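You operate a simulated robot arm through the tools that you are given. There is no shell and no other tool.

The job below is to be done with a simulated robot arm. You get a single attempt, and the scene is never put back.

Task
Put things in order on the main shelf of the steel rack. At the end: the gold fitting from the main shelf of the steel rack is on the orange carton (marked "JUICE"); the sanding block from the main shelf of the steel rack stands where the gold fitting stood; the blue can (marked "WAX") from the main shelf of the steel rack stands where the sanding block stood; the white bulb from the main shelf of the steel rack stands where the blue can stood; whatever was shut is shut again. Leave all else as you found it, and nothing knocked over.

Only the result counts: the job must be done as asked and must still hold three seconds after the hand-in. Knocking over, shifting, dropping, spilling or breaking anything else fails it.

Robot
A 6-joint arm with a two-finger parallel gripper, fixed in place. Base frame: the origin is at the foot of the arm, x ahead of it, y to its left, z up; the work surface is at about z = 700. Readings come in mm, rad, newtons and seconds.
With the tool pointing down near the work surface it reaches from about 240 to 660 mm from the base axis. Its first joint turns from -1.152 to 1.152 rad. Payload 2.9 kg.
Tool frame: the origin (TCP) lies between the finger pads and is the grasp point; the fingertips stand 30 mm ahead of it; z points along the fingers, y is the line along which they close. The gripper opens to 110 mm. The fingers are 20 mm wide and 10 mm thick; the gripper's body (48 by 112 mm) begins 55 mm behind the TCP.
Orientation is that of the tool frame in the base frame, as a unit quaternion [x, y, z, w]. With the fingers straight down and closing along the base's y, the tool's x points along the base's -x, its y along +y and its z along -z.

Tools
- The arm moves only by the tool move_arm. Its arguments are lists of equal length, an entry for each row: "angular": the turn, a rotation vector about the tool's x, y, z in units of 90 degrees (1.0 is 90 degrees), a list of three; "travel": the shift along the tool's x, y, z in units of 150 mm (1.0 is 150 mm), a list of three; "gripper": the opening, from 0 (shut) to 1 (fully open). In form: {"angular": [[rx, ry, rz], ...], "travel": [[tx, ty, tz], ...], "gripper": [gripper, ...]}. A call has 1 to 20 rows; each row is the pose to reach, as a shift and turn from the pose commanded when the call began, along the tool's axes at that moment. A call with a number of a shift or a turn outside -1 to 1 is refused whole. Rows are played at 5 a second. More than 50 mm and 0.15 rad between two rows, or a gripper value outside its range, and nothing of the call is played. Where a pose cannot be reached the arm comes as near as it can. A force on the tool above 40 N (or 10 N above the force at the start of the call, whichever is more), or a blocked arm, ends the call early, and 0.2 s more pass. Each finger travels about 108 mm/s and halts on what it meets, pressing with about 32 N; the grip force reading is that of the motor and also rises with nothing between the fingers. The clock runs only during rows and for 0.2 s after the last one: add rows that repeat a pose to give the fingers time. It gives the time, the measured TCP pose, the force on the tool (base axes), the opening and the grip force at its end, in the units of the frame above (readings bear some noise), with the torque about the TCP (base axes, N m) and any sound that the robot's microphone picked up.
- Cameras (640 x 400 px; columns grow to the right, rows downward): "scene" is fixed at [82.4, 439.1, 1362.1]; the picture's right is [-0.56, -0.83, 0.00], its down [-0.57, 0.39, -0.72] and it looks along [0.60, -0.41, -0.69] (base axes); focal length 317 px, centre (320, 200). "wrist" rides on the gripper at [72, 17, -103] in the tool frame; the picture's right is [-0.23, 0.97, 0.00], its down [-0.76, -0.18, -0.62] and it looks along [-0.61, -0.14, 0.78] (tool axes); focal length 222 px, centre (320, 200). There is no depth. A picture from a camera that has moved, and an enlarged one, comes with that camera's place and axes in the base frame and with its lens. The place of the scene camera against the robot may be out by one fixed shift of up to 25 mm in any direction.
- grab_frame(camera): a new picture of that camera. No time passes.
- inspect(camera, box): a new picture of the part [left, top, right, bottom] of that camera's present view, enlarged. No time passes.
- finish_job(): hands the job in; it is judged then, once.

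Nothing tells you positions but the pictures and the camera data. Unless the task says otherwise, let go and move clear before handing in.

The tools are called as name(argument=value, ...) on one line, values as JSON. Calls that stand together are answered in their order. move_arm: Moves the arm, as the interface text tells. Its arguments: {"type":"object","properties":{"angular":{"type":"array","items":{"type":"array","items":{"type":"number"}}},"travel":{"type":"array","items":{"type":"array","items":{"type":"number"}}},"gripper":{"type":"array","items":{"type":"number"}}},"required":["angular","travel","gripper"]} The other tools are called the same way: grab_frame (camera) takes a picture; inspect (camera, box) takes an enlarged picture of a part of a camera's view; finish_job () hands the job in.

At the start:

```text
time_s: 0.0
tcp_pos: [420.5, 9.9, 1079.1]
ee_rot: [-0.001, 1.0, 0.0, 0.001]
contact_force: [0.3, -0.6, -0.4]
torque: [-0.02, 0.0, 0.03]
width: 110.1
grasp_force: 0.1
```

scene: 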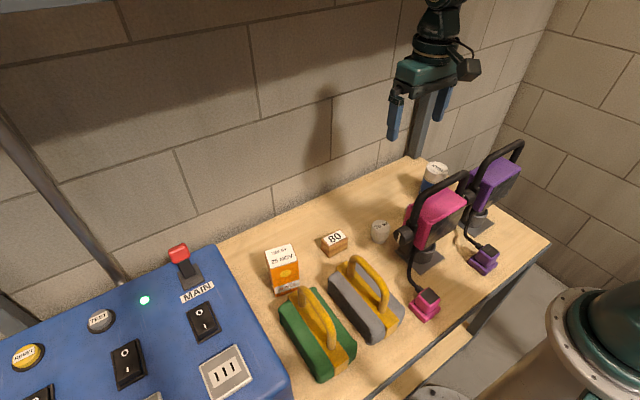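
wrist: 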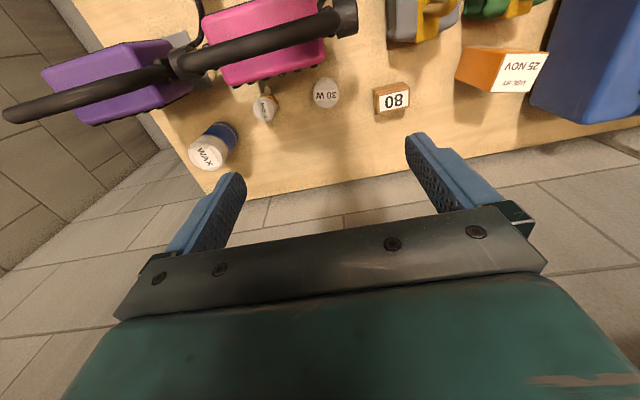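

I see a wooden shelf with an orange carton, a block marked 80, a white bulb, a gold fitting, a WAX can, two lamps and two handled boxes. I'll look more closely before moving.

inspect(camera="scene", box=[240, 140, 560, 340])

inspect(camera="wrist", box=[160, 0, 580, 200])

inspect(camera="scene", box=[340, 140, 500, 240])

```text
2.00 times, centred on (400, 240) of scene
camera zoom: at [82.4, 439.1, 1362.1], right [-0.56, -0.83, 0.0], down [-0.57, 0.39, -0.72], along [0.6, -0.41, -0.69], focal length 634 px, centre (160, 120)
```

zoom: 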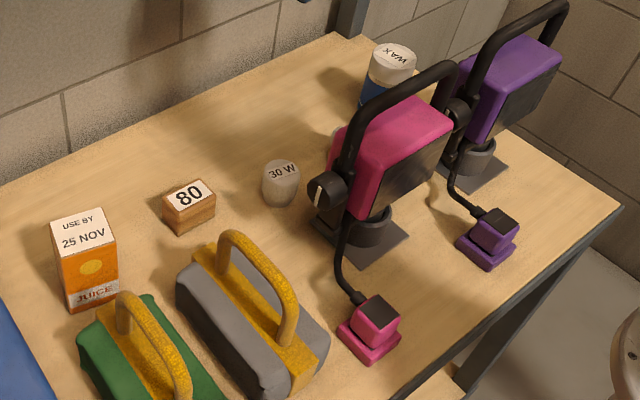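

```text
1.52 times, centred on (370, 100) of wrist
camera zoom: at [349.1, 28.3, 1182.5], right [0.23, 0.97, 0.0], down [0.76, -0.18, 0.62], along [0.61, -0.14, -0.78], focal length 338 px, centre (244, 352)
```

zoom: 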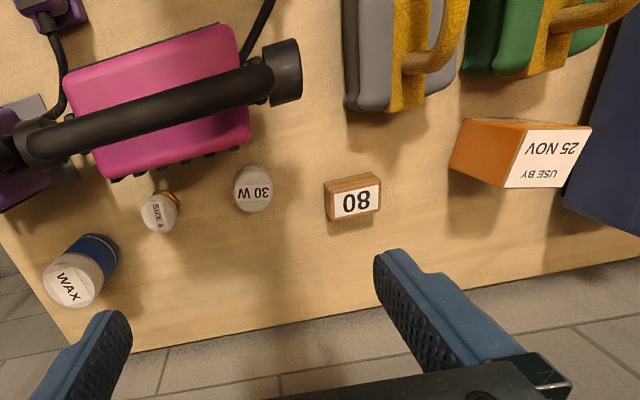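

```text
4.00 times, centred on (420, 190) of scene
camera zoom: at [82.4, 439.1, 1362.1], right [-0.56, -0.83, 0.0], down [-0.57, 0.39, -0.72], along [0.6, -0.41, -0.69], focal length 1267 px, centre (-80, 240)
```

zoom: 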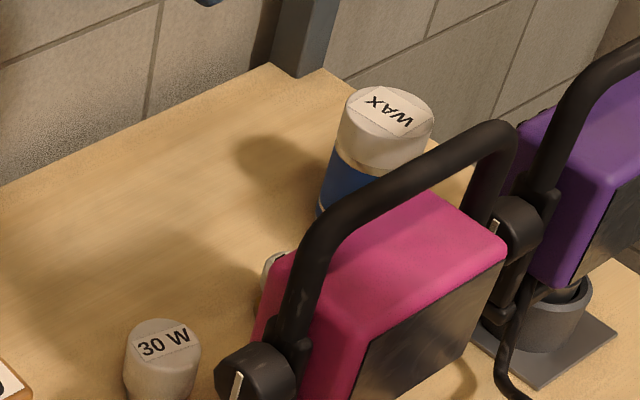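

The objects stand along the back of the shelf, roughly at block (496,138), bulb (452,18), fitting (450,-104), WAX can (494,-225) and carton (481,317). The lamp handles reach about z = 940. I'll shift sideways at a safe height for a second viewpoint.

move_arm(angular=[[0, 0, 0], [0, 0, 0], [0, 0, 0], [0, 0, 0]], travel=[[0, -0.25, 0], [0, -0.5, 0], [0, -0.75, 0], [0, -0.75, 0]], gripper=[1, 1, 1, 1])

```text
time_s: 1.0
tcp_pos: [419.3, -102.9, 1078.7]
ee_rot: [-0.001, 1.0, 0.0, 0.0]
contact_force: [-1.0, 0.7, 0.3]
torque: [0.02, -0.01, -0.04]
width: 110.0
grasp_force: 0.0
```

The arm moved to y = -103 without trouble. Next I take pictures from here to triangulate the objects.

grab_frame(camera="wrist")

grab_frame(camera="scene")

inspect(camera="wrist", box=[200, 40, 520, 240])

```text
taken
camera wrist: at [348.0, -84.7, 1182.5], right [0.23, 0.97, 0.0], down [0.76, -0.18, 0.62], along [0.61, -0.14, -0.78], focal length 222 px, centre (320, 200)
```

wrist: 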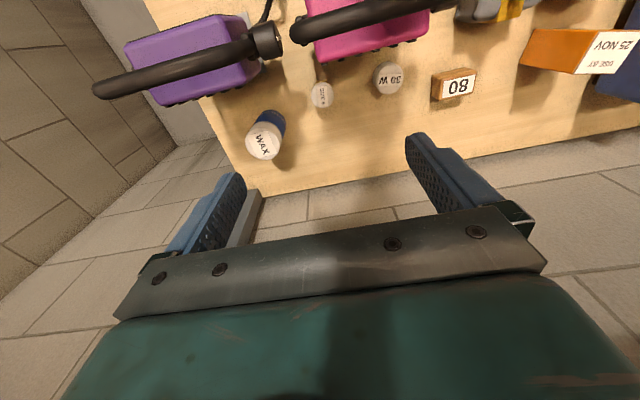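

```text
taken
```

scene: 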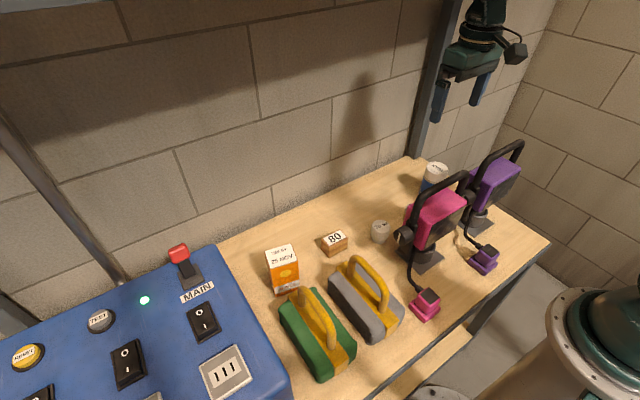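

```text
2.00 times, centred on (360, 140) of wrist
camera zoom: at [348.0, -84.7, 1182.5], right [0.23, 0.97, 0.0], down [0.76, -0.18, 0.62], along [0.61, -0.14, -0.78], focal length 444 px, centre (240, 320)
```

zoom: 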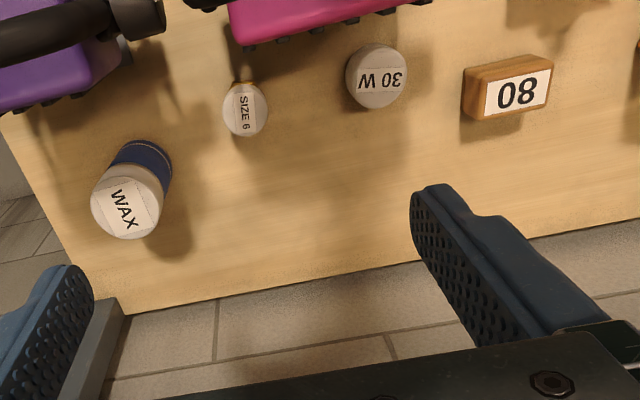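

The second view puts the fitting's top at about (448,-104,744), the bulb at (450,17,740) and the WAX can at (490,-224,802). I'll zoom in to see their shapes.

inspect(camera="wrist", box=[290, 50, 418, 130])

inspect(camera="wrist", box=[400, 40, 528, 120])

inspect(camera="wrist", box=[230, 90, 326, 170])

inspect(camera="wrist", box=[500, 0, 640, 100])

inspect(camera="scene", box=[250, 200, 410, 300])

inspect(camera="scene", box=[400, 0, 560, 120])

```text
5.00 times, centred on (354, 90) of wrist
camera zoom: at [348.0, -84.7, 1182.5], right [0.23, 0.97, 0.0], down [0.76, -0.18, 0.62], along [0.61, -0.14, -0.78], focal length 1111 px, centre (150, 750)
```

zoom: 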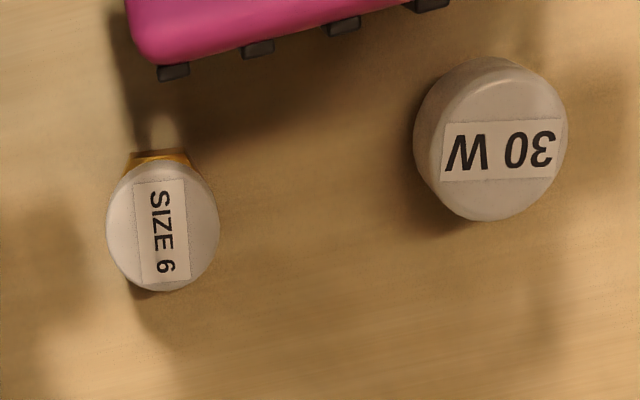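

```text
5.00 times, centred on (464, 80) of wrist
camera zoom: at [348.0, -84.7, 1182.5], right [0.23, 0.97, 0.0], down [0.76, -0.18, 0.62], along [0.61, -0.14, -0.78], focal length 1111 px, centre (-400, 800)
```

zoom: 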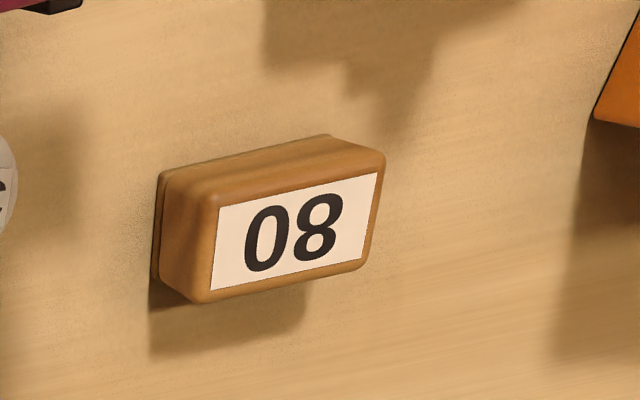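

```text
5.00 times, centred on (278, 130) of wrist
camera zoom: at [348.0, -84.7, 1182.5], right [0.23, 0.97, 0.0], down [0.76, -0.18, 0.62], along [0.61, -0.14, -0.78], focal length 1111 px, centre (530, 550)
```

zoom: 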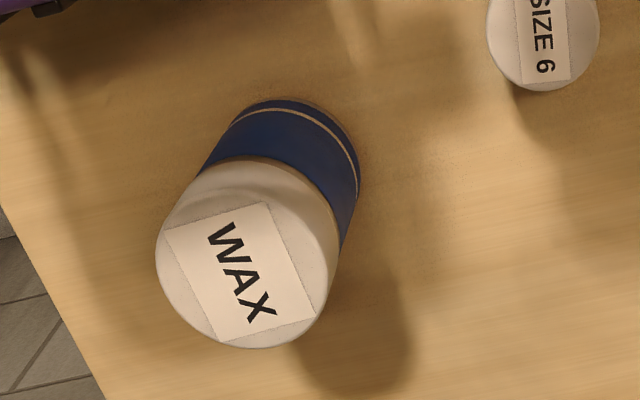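

```text
4.00 times, centred on (570, 50) of wrist
camera zoom: at [348.0, -84.7, 1182.5], right [0.23, 0.97, 0.0], down [0.76, -0.18, 0.62], along [0.61, -0.14, -0.78], focal length 888 px, centre (-680, 800)
```

zoom: 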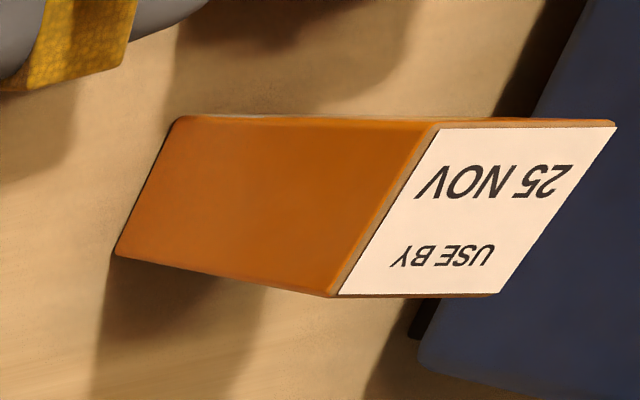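

```text
4.00 times, centred on (330, 250) of scene
camera zoom: at [82.4, 439.0, 1362.1], right [-0.56, -0.83, 0.0], down [-0.57, 0.39, -0.72], along [0.6, -0.41, -0.69], focal length 1267 px, centre (280, 0)
```

zoom: 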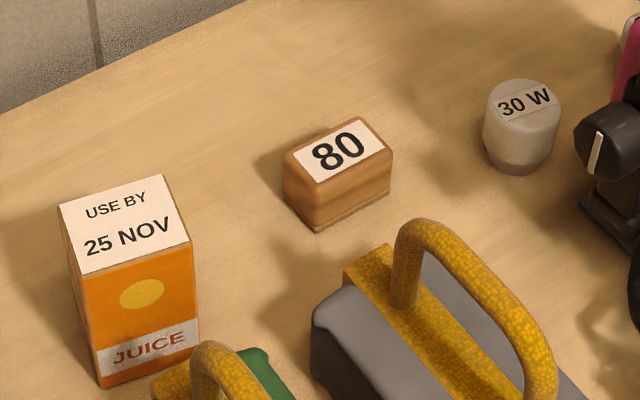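

```text
3.33 times, centred on (480, 60) of scene
camera zoom: at [82.4, 439.0, 1362.1], right [-0.56, -0.83, 0.0], down [-0.57, 0.39, -0.72], along [0.6, -0.41, -0.69], focal length 1056 px, centre (-213, 667)
```

zoom: 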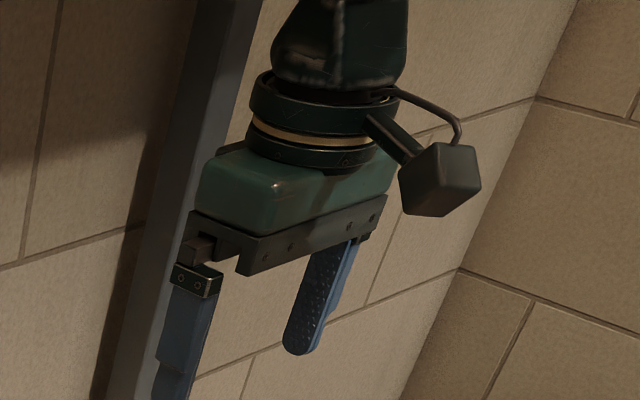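

Each item stands upright with its label on top. The wrist camera box sits on the gripper's lamp side, and it would hit the pink lamp when grasping the fitting, so I'll yaw the tool 180° to put it on the far side, starting with the first 90° up high.

move_arm(angular=[[0, 0, 0.0909], [0, 0, 0.1818], [0, 0, 0.2727], [0, 0, 0.3636], [0, 0, 0.4545], [0, 0, 0.5454], [0, 0, 0.6363], [0, 0, 0.7272], [0, 0, 0.8181], [0, 0, 0.909], [0, 0, 1.0], [0, 0, 1.0]], travel=[[0, 0, 0], [0, 0, 0], [0, 0, 0], [0, 0, 0], [0, 0, 0], [0, 0, 0], [0, 0, 0], [0, 0, 0], [0, 0, 0], [0, 0, 0], [0, 0, 0], [0, 0, 0]], gripper=[1, 1, 1, 1, 1, 1, 1, 1, 1, 1, 1, 1])

```text
time_s: 3.6
tcp_pos: [420.8, -103.4, 1079.1]
ee_rot: [0.708, 0.707, -0.001, 0.0]
contact_force: [0.2, 0.3, -0.2]
torque: [0.01, -0.01, -0.01]
width: 110.0
grasp_force: 0.0
```

The 90° turn worked. I'll take a picture here and turn the remaining 90°.

grab_frame(camera="wrist")

move_arm(angular=[[0, 0, 0.0909], [0, 0, 0.1818], [0, 0, 0.2727], [0, 0, 0.3636], [0, 0, 0.4545], [0, 0, 0.5454], [0, 0, 0.6363], [0, 0, 0.7272], [0, 0, 0.8181], [0, 0, 0.909], [0, 0, 1.0], [0, 0, 1.0]], travel=[[0, 0, 0], [0, 0, 0], [0, 0, 0], [0, 0, 0], [0, 0, 0], [0, 0, 0], [0, 0, 0], [0, 0, 0], [0, 0, 0], [0, 0, 0], [0, 0, 0], [0, 0, 0]], gripper=[1, 1, 1, 1, 1, 1, 1, 1, 1, 1, 1, 1])

```text
taken
camera wrist: at [438.7, -28.9, 1182.9], right [0.97, -0.23, 0.0], down [-0.18, -0.76, 0.62], along [-0.14, -0.61, -0.78], focal length 222 px, centre (320, 200)
```

wrist: 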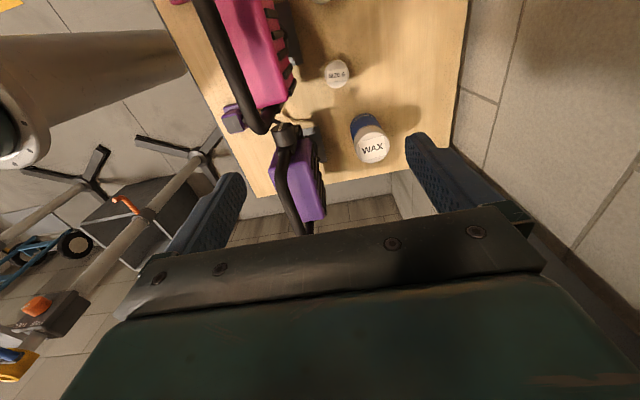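

```text
time_s: 6.2
tcp_pos: [421.8, -101.8, 1079.1]
ee_rot: [1.0, -0.001, 0.0, 0.0]
contact_force: [-0.6, -0.8, -0.1]
torque: [-0.04, -0.01, 0.01]
width: 110.2
grasp_force: 0.0
```

The tool is now at 180° yaw, with the camera on the far (+x) side. I'll take new pictures to check the clearance to the pink lamp.

grab_frame(camera="wrist")

grab_frame(camera="scene")

inspect(camera="wrist", box=[120, 0, 520, 200])

```text
taken
camera wrist: at [493.9, -118.2, 1182.7], right [-0.23, -0.97, 0.0], down [-0.76, 0.18, 0.62], along [-0.61, 0.14, -0.78], focal length 222 px, centre (320, 200)
```

wrist: 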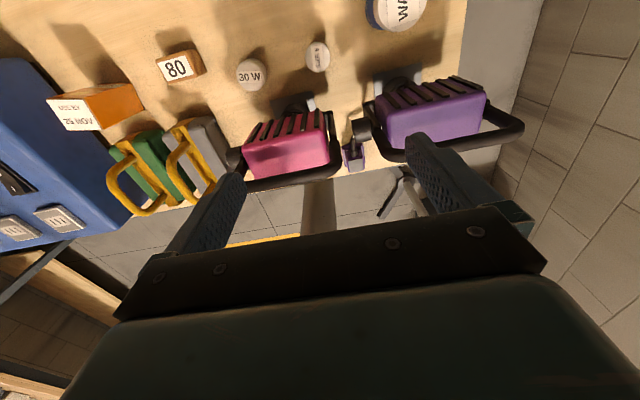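

```text
taken
```

scene: 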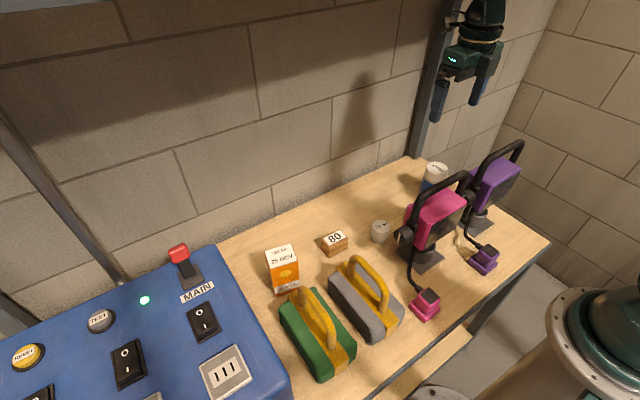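

```text
1.60 times, centred on (320, 100) of wrist
camera zoom: at [493.9, -118.2, 1182.7], right [-0.23, -0.97, 0.0], down [-0.76, 0.18, 0.62], along [-0.61, 0.14, -0.78], focal length 355 px, centre (320, 360)
```

zoom: 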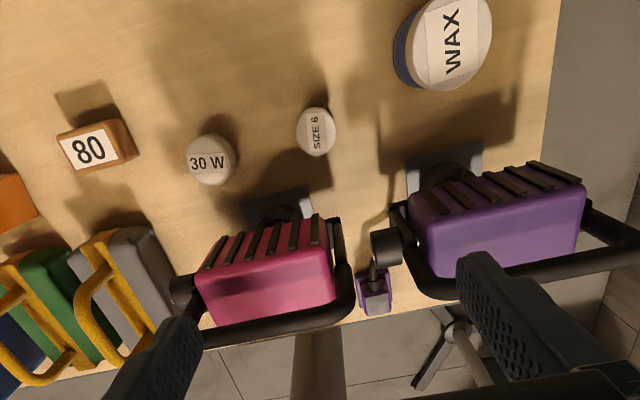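

The fitting is now clearly visible, with the camera on its free side. I'll move above it at about (450,-104) and lower to z ≈ 980 to check arm clearance over the lamp.

move_arm(angular=[[0, 0, 0], [0, 0, 0], [0, 0, 0], [0, 0, 0]], travel=[[0.1, 0.006, 0.2], [0.2, 0.0127, 0.4], [0.2, 0.0127, 0.66], [0.2, 0.0127, 0.66]], gripper=[1, 1, 1, 1])

grab_frame(camera="scene")

grab_frame(camera="wrist")

```text
time_s: 7.2
tcp_pos: [450.8, -103.0, 979.3]
ee_rot: [1.0, 0.001, 0.0, 0.001]
contact_force: [0.0, 0.4, -0.2]
torque: [-0.02, 0.02, -0.02]
width: 109.6
grasp_force: 0.1
```

```text
taken
```

scene: 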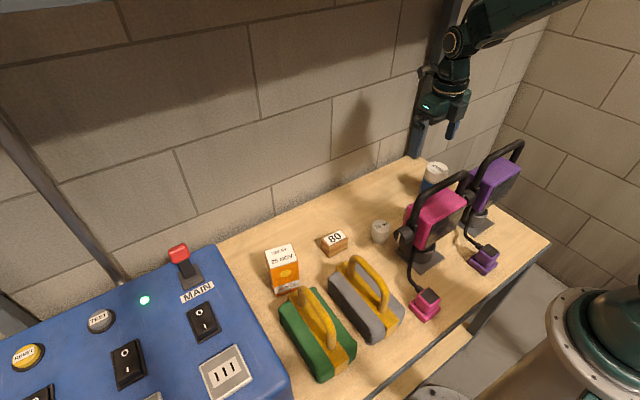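

```text
taken
camera wrist: at [523.5, -119.9, 1082.0], right [-0.23, -0.97, 0.0], down [-0.76, 0.18, 0.62], along [-0.61, 0.14, -0.78], focal length 222 px, centre (320, 200)
```

wrist: 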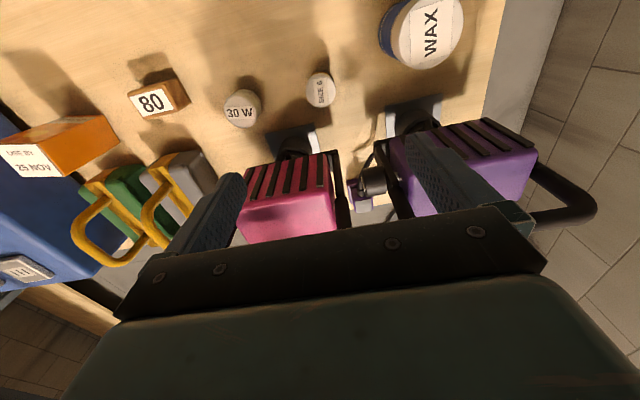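

The forearm rises steeply back from the wrist, so it should clear the lamp handle. I'll zoom from here to fix the positions precisely.

inspect(camera="wrist", box=[256, 50, 384, 130])

inspect(camera="wrist", box=[116, 60, 276, 160])

inspect(camera="wrist", box=[364, 0, 492, 80])

```text
5.00 times, centred on (320, 90) of wrist
camera zoom: at [523.5, -119.9, 1082.0], right [-0.23, -0.97, 0.0], down [-0.76, 0.18, 0.62], along [-0.61, 0.14, -0.78], focal length 1111 px, centre (320, 750)
```

zoom: 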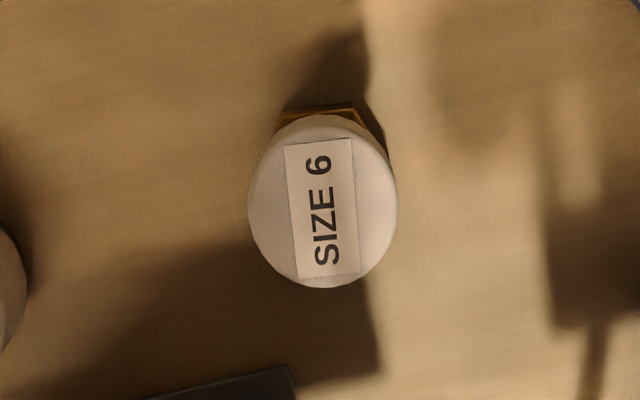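

```text
4.00 times, centred on (196, 110) of wrist
camera zoom: at [523.5, -119.9, 1082.0], right [-0.23, -0.97, 0.0], down [-0.76, 0.18, 0.62], along [-0.61, 0.14, -0.78], focal length 888 px, centre (816, 560)
```

zoom: 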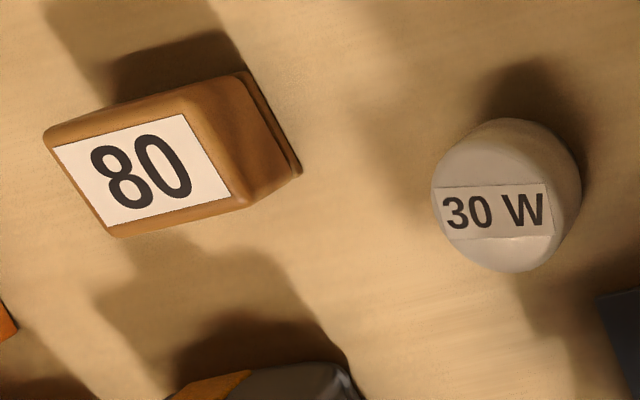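

```text
5.00 times, centred on (428, 40) of wrist
camera zoom: at [523.5, -119.9, 1082.0], right [-0.23, -0.97, 0.0], down [-0.76, 0.18, 0.62], along [-0.61, 0.14, -0.78], focal length 1111 px, centre (-220, 1000)
```

zoom: 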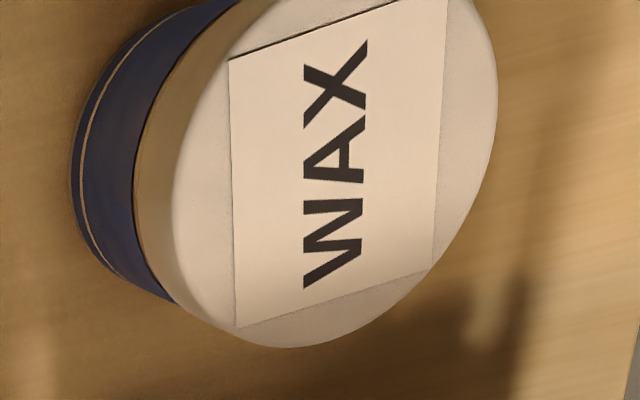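

The fitting is at about (450,-104) with its top near z = 735, the block at (491,132) is aligned with the axes, and the carton top is around (471,298,813). I'll lower to z ≈ 850 above the fitting and look again.

move_arm(angular=[[0, 0, 0], [0, 0, 0], [0, 0, 0], [0, 0, 0], [0, 0, 0]], travel=[[0, 0, 0.22], [0, 0, 0.44], [0, 0, 0.66], [0, 0, 0.8667], [0, 0, 0.8667]], gripper=[0.9, 0.8, 0.7, 0.7, 0.7])

grab_frame(camera="scene")

grab_frame(camera="wrist")

inspect(camera="scene", box=[360, 20, 560, 270])

```text
time_s: 8.4
tcp_pos: [452.7, -103.0, 847.5]
ee_rot: [1.0, 0.0, 0.0, 0.001]
contact_force: [-0.5, 0.4, -0.7]
torque: [-0.05, 0.01, 0.01]
width: 77.2
grasp_force: 0.2
```

```text
taken
```

scene: 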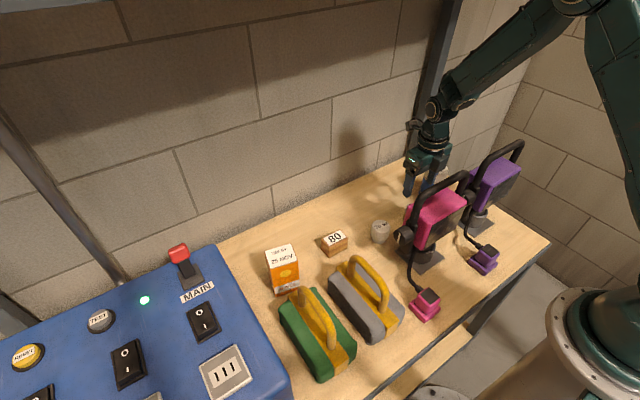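

```text
taken
camera wrist: at [524.7, -118.8, 950.7], right [-0.23, -0.97, 0.0], down [-0.76, 0.18, 0.62], along [-0.61, 0.14, -0.78], focal length 222 px, centre (320, 200)
```

wrist: 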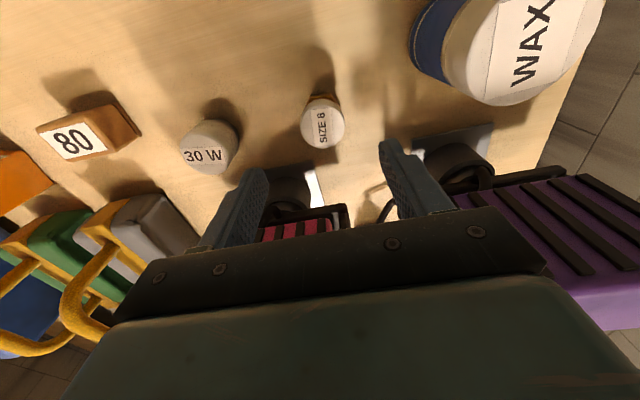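

```text
1.60 times, centred on (460, 145) of scene
camera zoom: at [82.4, 439.1, 1362.1], right [-0.56, -0.83, 0.0], down [-0.57, 0.39, -0.72], along [0.6, -0.41, -0.69], focal length 507 px, centre (96, 288)
```

zoom: 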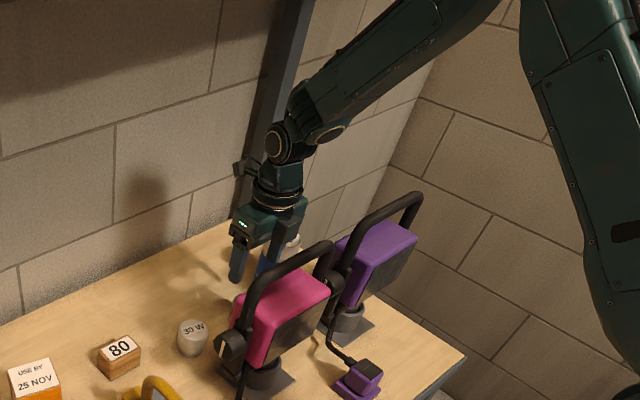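

The forearm is steep and well clear of the lamps. I'll zoom in on the fitting between the fingers.

inspect(camera="wrist", box=[240, 60, 432, 220])

inspect(camera="wrist", box=[290, 80, 354, 160])

```text
2.50 times, centred on (336, 140) of wrist
camera zoom: at [524.7, -118.8, 950.7], right [-0.23, -0.97, 0.0], down [-0.76, 0.18, 0.62], along [-0.61, 0.14, -0.78], focal length 555 px, centre (280, 350)
```

zoom: 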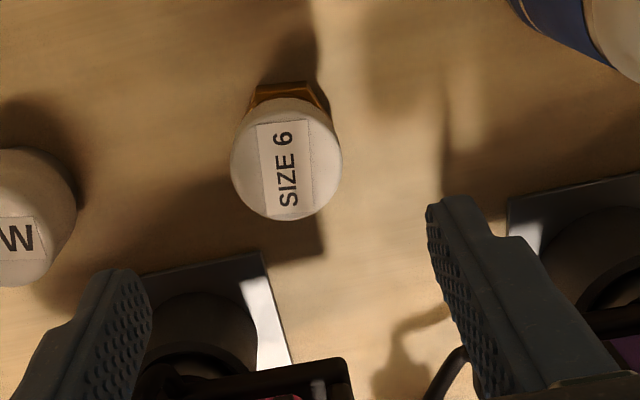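

```text
5.00 times, centred on (322, 120) of wrist
camera zoom: at [524.7, -118.8, 950.7], right [-0.23, -0.97, 0.0], down [-0.76, 0.18, 0.62], along [-0.61, 0.14, -0.78], focal length 1111 px, centre (310, 600)
```

zoom: 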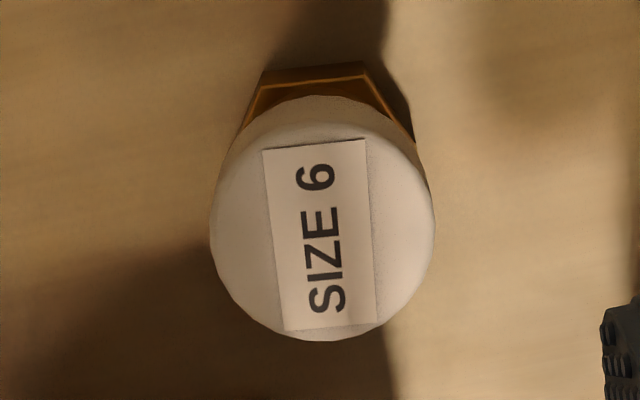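

The fitting is a gold hex base with a white cap, about 43 mm wide, at (449,-104). I'll lower the open fingers around it to TCP z ≈ 742.

move_arm(angular=[[0, 0, 0], [0, 0, 0], [0, 0, 0], [0, 0, 0], [0, 0, 0]], travel=[[-0.005, 0, 0.2], [-0.01, 0, 0.4], [-0.01, 0, 0.6], [-0.01, 0, 0.72], [-0.01, 0, 0.72]], gripper=[0.7, 0.7, 0.7, 0.7, 0.7])

grab_frame(camera="wrist")

grab_frame(camera="scene")

```text
time_s: 9.6
tcp_pos: [448.9, -104.2, 741.7]
ee_rot: [1.0, 0.0, 0.0, 0.0]
contact_force: [-0.3, -0.7, 0.5]
torque: [-0.01, 0.01, 0.02]
width: 76.8
grasp_force: 0.1
```

```text
taken
camera wrist: at [522.5, -119.6, 845.2], right [-0.23, -0.97, 0.0], down [-0.76, 0.18, 0.62], along [-0.61, 0.14, -0.78], focal length 222 px, centre (320, 200)
```

wrist: 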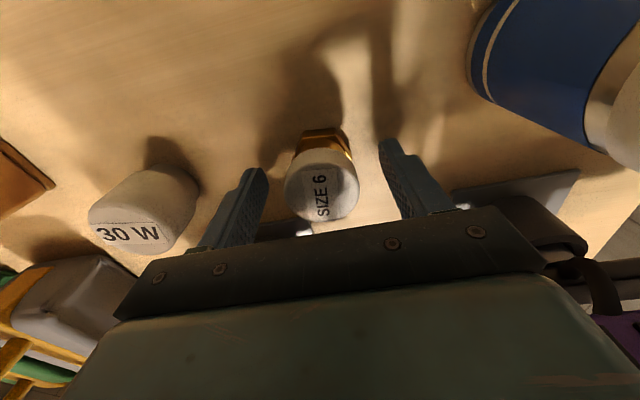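

```text
taken
```

scene: 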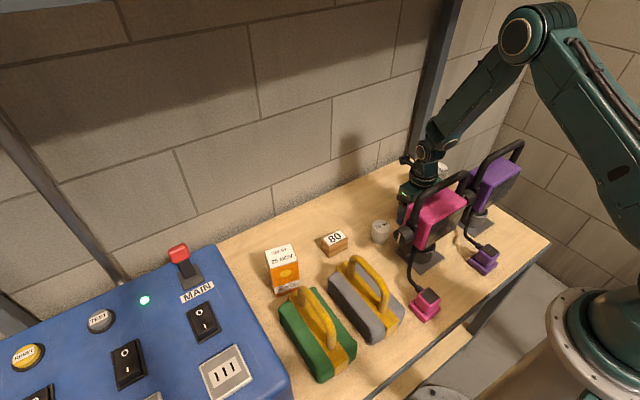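

The fitting is between the fingers. I'll check the centring before closing.

inspect(camera="wrist", box=[220, 100, 440, 240])

```text
2.86 times, centred on (330, 170) of wrist
camera zoom: at [522.5, -119.6, 845.2], right [-0.23, -0.97, 0.0], down [-0.76, 0.18, 0.62], along [-0.61, 0.14, -0.78], focal length 635 px, centre (291, 286)
```

zoom: 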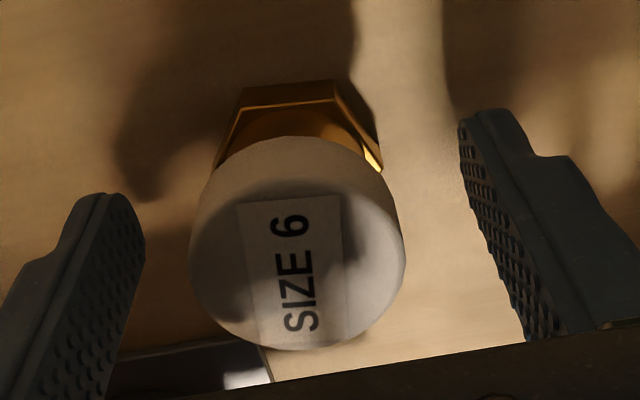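

The fitting is centred across the fingers, with about 4 mm of offset in x. I'll shift by -3 mm and close.

move_arm(angular=[[0, 0, 0], [0, 0, 0], [0, 0, 0], [0, 0, 0], [0, 0, 0], [0, 0, 0]], travel=[[-0.02, 0, 0], [-0.02, 0, 0], [-0.02, 0, 0], [-0.02, 0, 0], [-0.02, 0, 0], [-0.02, 0, 0]], gripper=[0.7, 0.5, 0.4, 0.33, 0.33, 0.33])

inspect(camera="wrist", box=[220, 100, 440, 240])

```text
time_s: 11.0
tcp_pos: [447.6, -104.2, 741.7]
ee_rot: [1.0, 0.0, 0.0, 0.001]
contact_force: [0.3, 0.4, 1.5]
torque: [-0.04, -0.01, 0.02]
width: 40.7
grasp_force: 31.9
```

```text
2.86 times, centred on (330, 170) of wrist
camera zoom: at [519.2, -119.6, 845.1], right [-0.23, -0.97, 0.0], down [-0.76, 0.18, 0.62], along [-0.61, 0.14, -0.78], focal length 635 px, centre (291, 286)
```

zoom: 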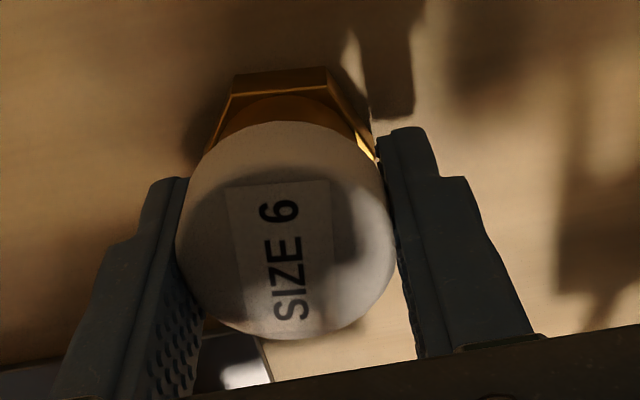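

The fitting is gripped (width 40.7 mm, 32 N) and stood at about (449,-104). I'll lift it straight up.

move_arm(angular=[[0, 0, 0], [0, 0, 0], [0, 0, 0], [0, 0, 0], [0, 0, 0], [0, 0, 0]], travel=[[0, 0, -0.07], [0, 0, -0.25], [0, 0, -0.5], [0, 0, -0.75], [0, 0, -1.0], [0, 0, -1.0]], gripper=[0.33, 0.33, 0.33, 0.33, 0.33, 0.33])

grab_frame(camera="wrist")

```text
time_s: 12.4
tcp_pos: [444.9, -102.1, 892.2]
ee_rot: [1.0, 0.0, -0.001, 0.0]
contact_force: [0.9, -0.4, -2.1]
torque: [-0.01, 0.0, 0.0]
width: 40.7
grasp_force: 31.6
```

```text
taken
camera wrist: at [518.0, -117.9, 995.4], right [-0.23, -0.97, 0.0], down [-0.76, 0.18, 0.62], along [-0.61, 0.14, -0.78], focal length 222 px, centre (320, 200)
```

wrist: 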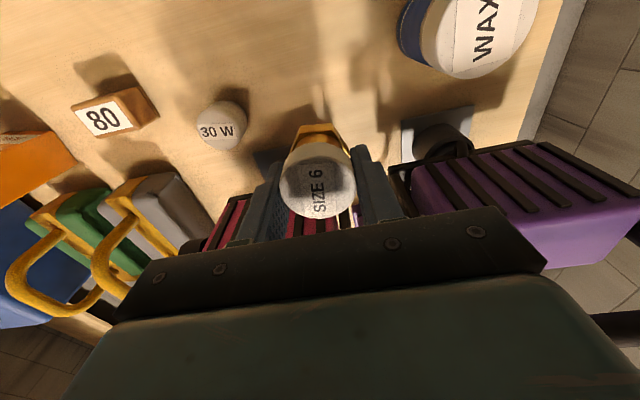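

The fitting is lifted cleanly. Next I raise to z ≈ 1000 and travel sideways towards the carton.

move_arm(angular=[[0, 0, 0], [0, 0, 0], [0, 0, 0], [0, 0, 0], [0, 0, 0], [0, 0, 0], [0, 0, 0]], travel=[[0, 0, -0.25], [0, 0, -0.5], [0, 0, -0.733], [0, -0.3, -0.733], [0, -0.6, -0.733], [0, -0.9, -0.733], [0, -0.9, -0.733]], gripper=[0.33, 0.33, 0.33, 0.33, 0.33, 0.33, 0.33])

move_arm(angular=[[0, 0, 0], [0, 0, 0], [0, 0, 0], [0, 0, 0], [0, 0, 0]], travel=[[0.03, -0.25, 0], [0.06, -0.5, 0], [0.09, -0.75, 0], [0.12, -1.0, 0], [0.12, -1.0, 0]], gripper=[0.33, 0.33, 0.33, 0.33, 0.33])

grab_frame(camera="wrist")

grab_frame(camera="scene")

```text
time_s: 14.0
tcp_pos: [444.2, -50.2, 1006.7]
ee_rot: [1.0, 0.007, 0.0, 0.004]
contact_force: [0.6, -0.5, -0.6]
torque: [0.04, 0.01, 0.0]
width: 40.7
grasp_force: 32.3
out of reach, approached as far as the arm can: row 5, 6, 7
```

```text
time_s: 15.2
tcp_pos: [516.7, 47.3, 1056.2]
ee_rot: [0.998, 0.019, -0.026, 0.047]
contact_force: [-0.2, 0.1, -0.6]
torque: [0.01, 0.01, -0.01]
width: 40.6
grasp_force: 31.8
out of reach, approached as far as the arm can: row 1, 2, 3, 4, 5
```

```text
taken
camera wrist: at [596.2, 45.5, 1156.2], right [-0.19, -0.98, 0.1], down [-0.74, 0.21, 0.64], along [-0.65, 0.05, -0.76], focal length 222 px, centre (320, 200)
```

wrist: 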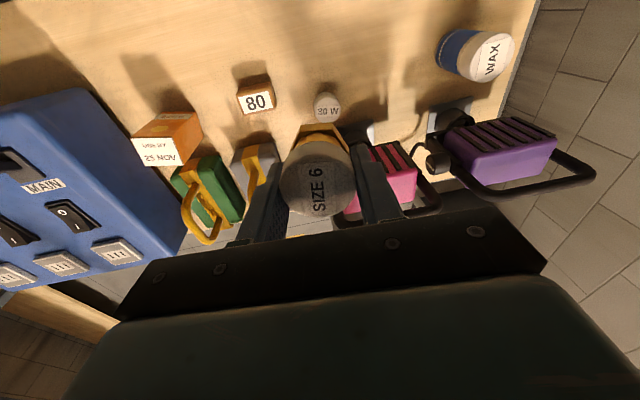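

```text
taken
```

scene: 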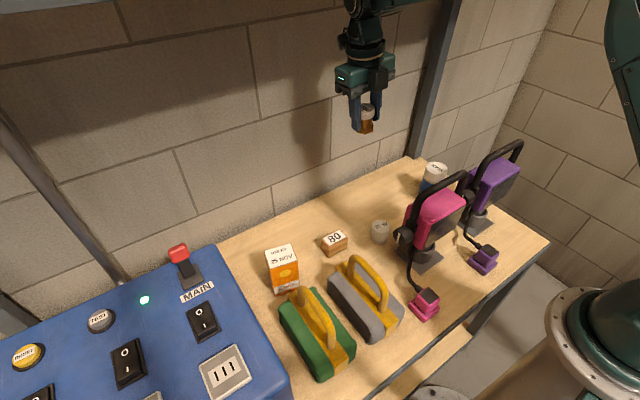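

Keeping that yaw on the +y side is out of reach: the last joint hits its limit and the tool tilted slightly. Everything is clear at this height, so I'll unwind the yaw by 90° and check the pose.

move_arm(angular=[[0, 0, -0.0909], [0, 0, -0.1818], [0, 0, -0.2727], [0, 0, -0.3636], [0, 0, -0.4545], [0, 0, -0.5454], [0, 0, -0.6363], [0, 0, -0.7272], [0, 0, -0.8181], [0, 0, -0.909], [0, 0, -1.0], [0, 0, -1.0]], travel=[[0, 0, 0], [0, 0, 0], [0, 0, 0], [0, 0, 0], [0, 0, 0], [0, 0, 0], [0, 0, 0], [0, 0, 0], [0, 0, 0], [0, 0, 0], [0, 0, 0], [0, 0, 0]], gripper=[0.33, 0.33, 0.33, 0.33, 0.33, 0.33, 0.33, 0.33, 0.33, 0.33, 0.33, 0.33])

grab_frame(camera="wrist")

grab_frame(camera="scene")

```text
time_s: 17.8
tcp_pos: [515.3, 46.8, 1056.4]
ee_rot: [0.69, 0.722, -0.05, 0.017]
contact_force: [0.1, -0.6, -0.8]
torque: [0.01, -0.03, 0.0]
width: 40.4
grasp_force: 32.2
```

```text
taken
camera wrist: at [534.4, 130.5, 1151.3], right [0.98, -0.18, -0.03], down [-0.11, -0.71, 0.7], along [-0.15, -0.68, -0.72], focal length 222 px, centre (320, 200)
```

wrist: 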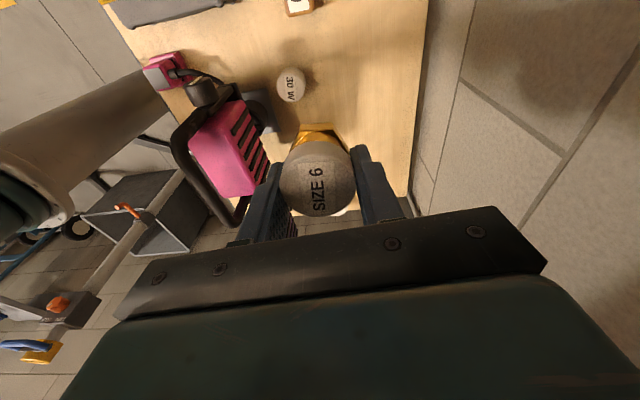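

```text
taken
```

scene: 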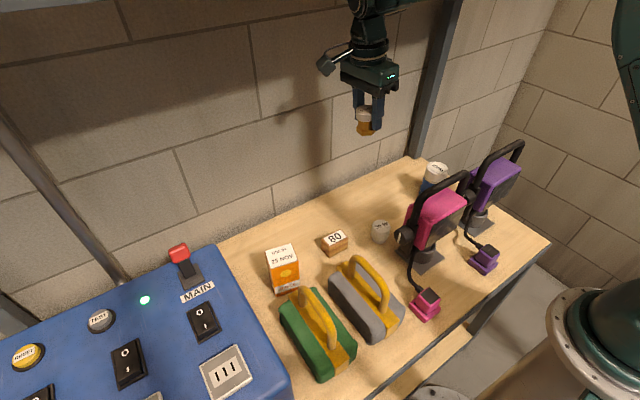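

The command restarts from the reached pose, about (515,47,1056) and tilted by roughly 6°. I'll level the tool back to straight down at this height first.

move_arm(angular=[[-0.015, 0.03, 0.0144], [-0.0297, 0.0603, 0.0288], [-0.0297, 0.0603, 0.0288], [-0.0297, 0.0603, 0.0288]], travel=[[0, 0, 0], [0, 0, 0], [0, 0, 0], [0, 0, 0]], gripper=[0.33, 0.33, 0.33, 0.33])

```text
time_s: 18.8
tcp_pos: [515.9, 48.7, 1058.3]
ee_rot: [0.707, 0.707, 0.003, 0.001]
contact_force: [-0.6, -0.3, -1.5]
torque: [0.02, 0.01, 0.02]
width: 40.4
grasp_force: 31.4
```

The tool is vertical again at (516,48,1057), with the fingers closing along x. I'll now travel over to the carton at about (471,294).

move_arm(angular=[[0, 0, 0], [0, 0, 0], [0, 0, 0], [0, 0, 0], [0, 0, 0]], travel=[[0.25, -0.075, 0], [0.5, -0.15, 0], [0.75, -0.225, 0], [1.0, -0.297, 0], [1.0, -0.297, 0]], gripper=[0.33, 0.33, 0.33, 0.33, 0.33])

move_arm(angular=[[0, 0, 0], [0, 0, 0], [0, 0, 0], [0, 0, 0], [0, 0, 0]], travel=[[0.25, 0, 0.0], [0.5, 0, 0.1], [0.64, 0, 0.25], [0.64, 0, 0.38], [0.64, 0, 0.38]], gripper=[0.33, 0.33, 0.33, 0.33, 0.33])

grab_frame(camera="wrist")

grab_frame(camera="scene")

```text
time_s: 20.0
tcp_pos: [471.9, 195.4, 1064.8]
ee_rot: [0.708, 0.706, 0.009, 0.005]
contact_force: [0.4, -0.4, -0.5]
torque: [-0.01, 0.03, -0.01]
width: 40.9
grasp_force: 32.1
```

```text
time_s: 21.2
tcp_pos: [474.2, 291.2, 1005.2]
ee_rot: [0.709, 0.706, 0.008, 0.005]
contact_force: [0.2, 0.5, -1.5]
torque: [-0.04, -0.03, 0.0]
width: 40.4
grasp_force: 31.5
```

```text
taken
camera wrist: at [490.8, 365.4, 1109.7], right [0.97, -0.23, 0.02], down [-0.19, -0.76, 0.62], along [-0.13, -0.6, -0.79], focal length 222 px, centre (320, 200)
```

wrist: 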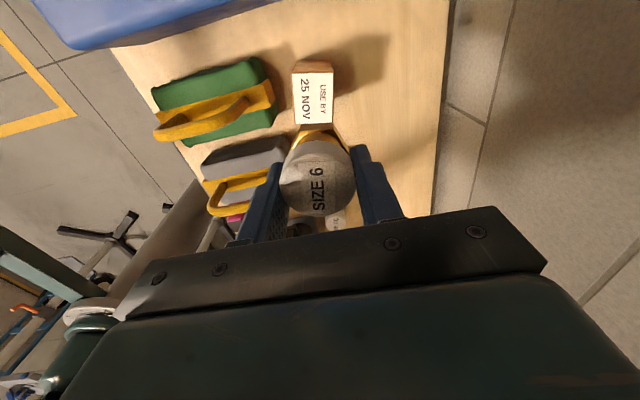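

```text
taken
```

scene: 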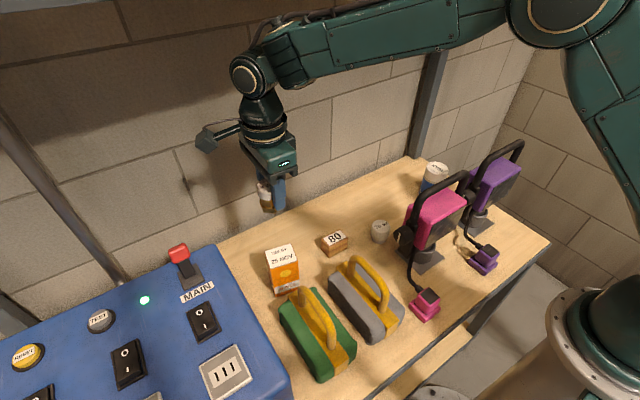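

The held fitting is above and slightly short of the carton, and the tool has about 1° of tilt left. I'll zoom in on the carton top.

inspect(camera="wrist", box=[264, 45, 376, 135])

inspect(camera="wrist", box=[0, 0, 320, 200])

```text
4.44 times, centred on (320, 90) of wrist
camera zoom: at [490.8, 365.4, 1109.7], right [0.97, -0.23, 0.02], down [-0.19, -0.76, 0.62], along [-0.13, -0.6, -0.79], focal length 987 px, centre (320, 689)
```

zoom: 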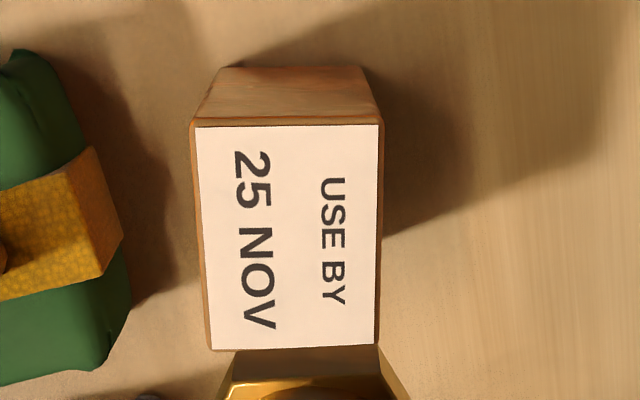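

```text
2.00 times, centred on (160, 100) of wrist
camera zoom: at [490.8, 365.4, 1109.7], right [0.97, -0.23, 0.02], down [-0.19, -0.76, 0.62], along [-0.13, -0.6, -0.79], focal length 444 px, centre (640, 400)
```

zoom: 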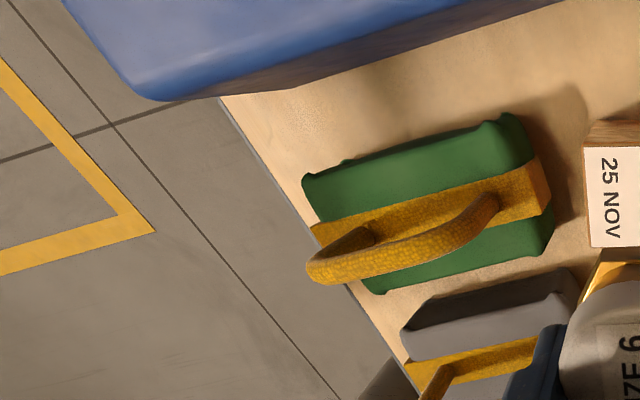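

The carton top is centred near (471,297) and measures about 50 × 58 mm. I'll check exactly how the fitting sits in the grip.

inspect(camera="wrist", box=[230, 110, 410, 230])

inspect(camera="scene", box=[200, 150, 360, 300])

```text
3.33 times, centred on (320, 170) of wrist
camera zoom: at [490.8, 365.4, 1109.7], right [0.97, -0.23, 0.02], down [-0.19, -0.76, 0.62], along [-0.13, -0.6, -0.79], focal length 740 px, centre (320, 300)
```

zoom: 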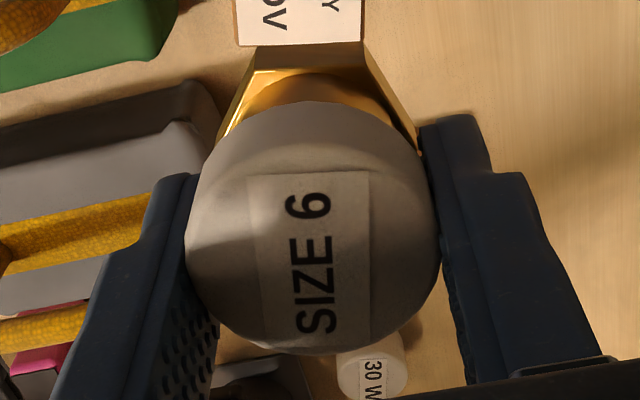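

```text
2.67 times, centred on (280, 225) of scene
camera zoom: at [82.4, 439.1, 1362.1], right [-0.56, -0.83, 0.0], down [-0.57, 0.39, -0.72], along [0.6, -0.41, -0.69], focal length 845 px, centre (427, 133)
```

zoom: 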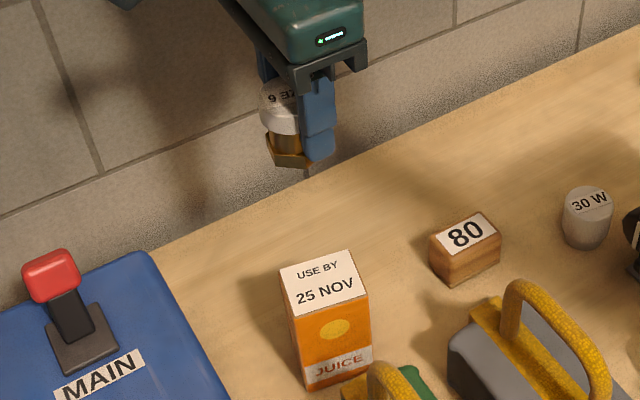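

The fitting is centred across the fingers and about 4 mm forward in the tool. I'll level the residual tilt and read the pose again.

move_arm(angular=[[0.0117, -0.0027, 0], [0.0117, -0.0027, 0], [0.0117, -0.0027, 0]], travel=[[0, 0, 0], [0, 0, 0], [0, 0, 0]], gripper=[0.33, 0.33, 0.33])

move_arm(angular=[[0, 0, 0]], travel=[[0, 0, 0]], gripper=[0.33])

move_arm(angular=[[0, 0, 0]], travel=[[0, 0, 0]], gripper=[0.33])

```text
time_s: 22.0
tcp_pos: [474.5, 292.6, 1005.9]
ee_rot: [0.709, 0.705, 0.001, -0.001]
contact_force: [-0.1, -1.6, -0.6]
torque: [-0.03, 0.0, -0.04]
width: 40.6
grasp_force: 32.1
```

```text
time_s: 22.4
tcp_pos: [475.3, 291.0, 1005.2]
ee_rot: [0.709, 0.705, 0.001, -0.001]
contact_force: [-0.1, -0.2, -0.6]
torque: [-0.04, 0.02, -0.03]
width: 41.0
grasp_force: 32.2
```

```text
time_s: 22.8
tcp_pos: [474.9, 292.3, 1006.4]
ee_rot: [0.709, 0.706, 0.0, 0.0]
contact_force: [-0.8, 0.7, -0.9]
torque: [-0.01, -0.01, 0.03]
width: 40.7
grasp_force: 32.1
```

The tool is vertical at (474.7,292.1,1005.8). I'll lower to about 20 mm above the carton top and check alignment.

move_arm(angular=[[0, 0, 0], [0, 0, 0], [0, 0, 0], [0, 0, 0], [0, 0, 0]], travel=[[0.003, -0.012, 0.25], [0.006, -0.0247, 0.5], [0.006, -0.0247, 0.72], [0.006, -0.0247, 0.872], [0.006, -0.0247, 0.872]], gripper=[0.33, 0.33, 0.33, 0.33, 0.33])

grab_frame(camera="wrist")

inspect(camera="scene", box=[200, 150, 360, 310])

inspect(camera="wrist", box=[220, 70, 420, 230])

```text
time_s: 24.0
tcp_pos: [470.4, 293.1, 875.3]
ee_rot: [0.708, 0.706, 0.001, 0.0]
contact_force: [0.6, -0.2, -0.5]
torque: [-0.01, 0.0, -0.03]
width: 40.5
grasp_force: 31.7
```

```text
taken
camera wrist: at [488.9, 366.5, 978.9], right [0.97, -0.23, 0.0], down [-0.18, -0.76, 0.62], along [-0.14, -0.61, -0.78], focal length 222 px, centre (320, 200)
```

wrist: 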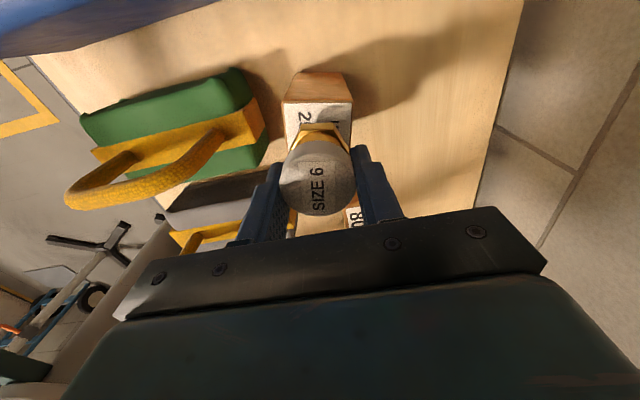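

```text
2.50 times, centred on (280, 230) of scene
camera zoom: at [82.5, 439.1, 1362.1], right [-0.56, -0.83, 0.0], down [-0.57, 0.39, -0.72], along [0.6, -0.41, -0.69], focal length 792 px, centre (420, 125)
```

zoom: 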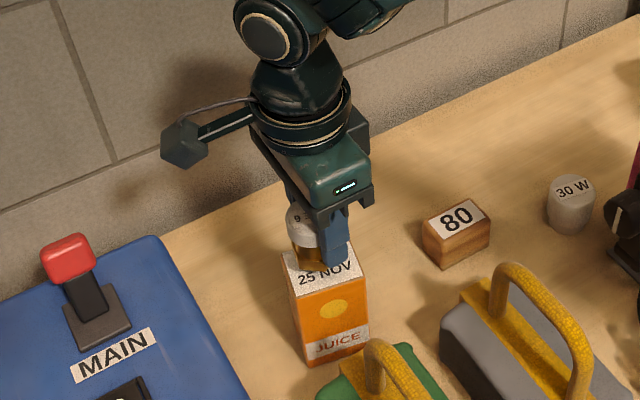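

```text
2.50 times, centred on (320, 150) of wrist
camera zoom: at [488.9, 366.5, 978.9], right [0.97, -0.23, 0.0], down [-0.18, -0.76, 0.62], along [-0.14, -0.61, -0.78], focal length 555 px, centre (320, 325)
```

zoom: 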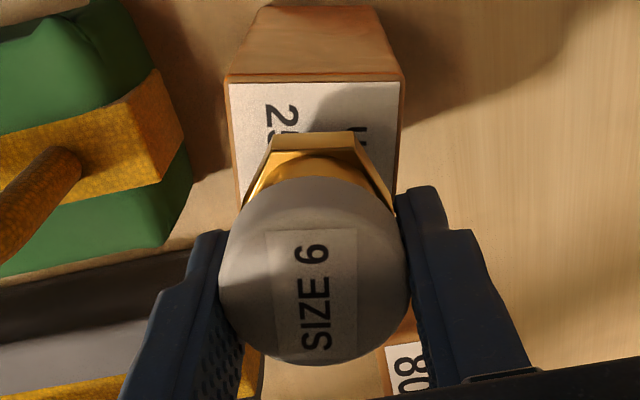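

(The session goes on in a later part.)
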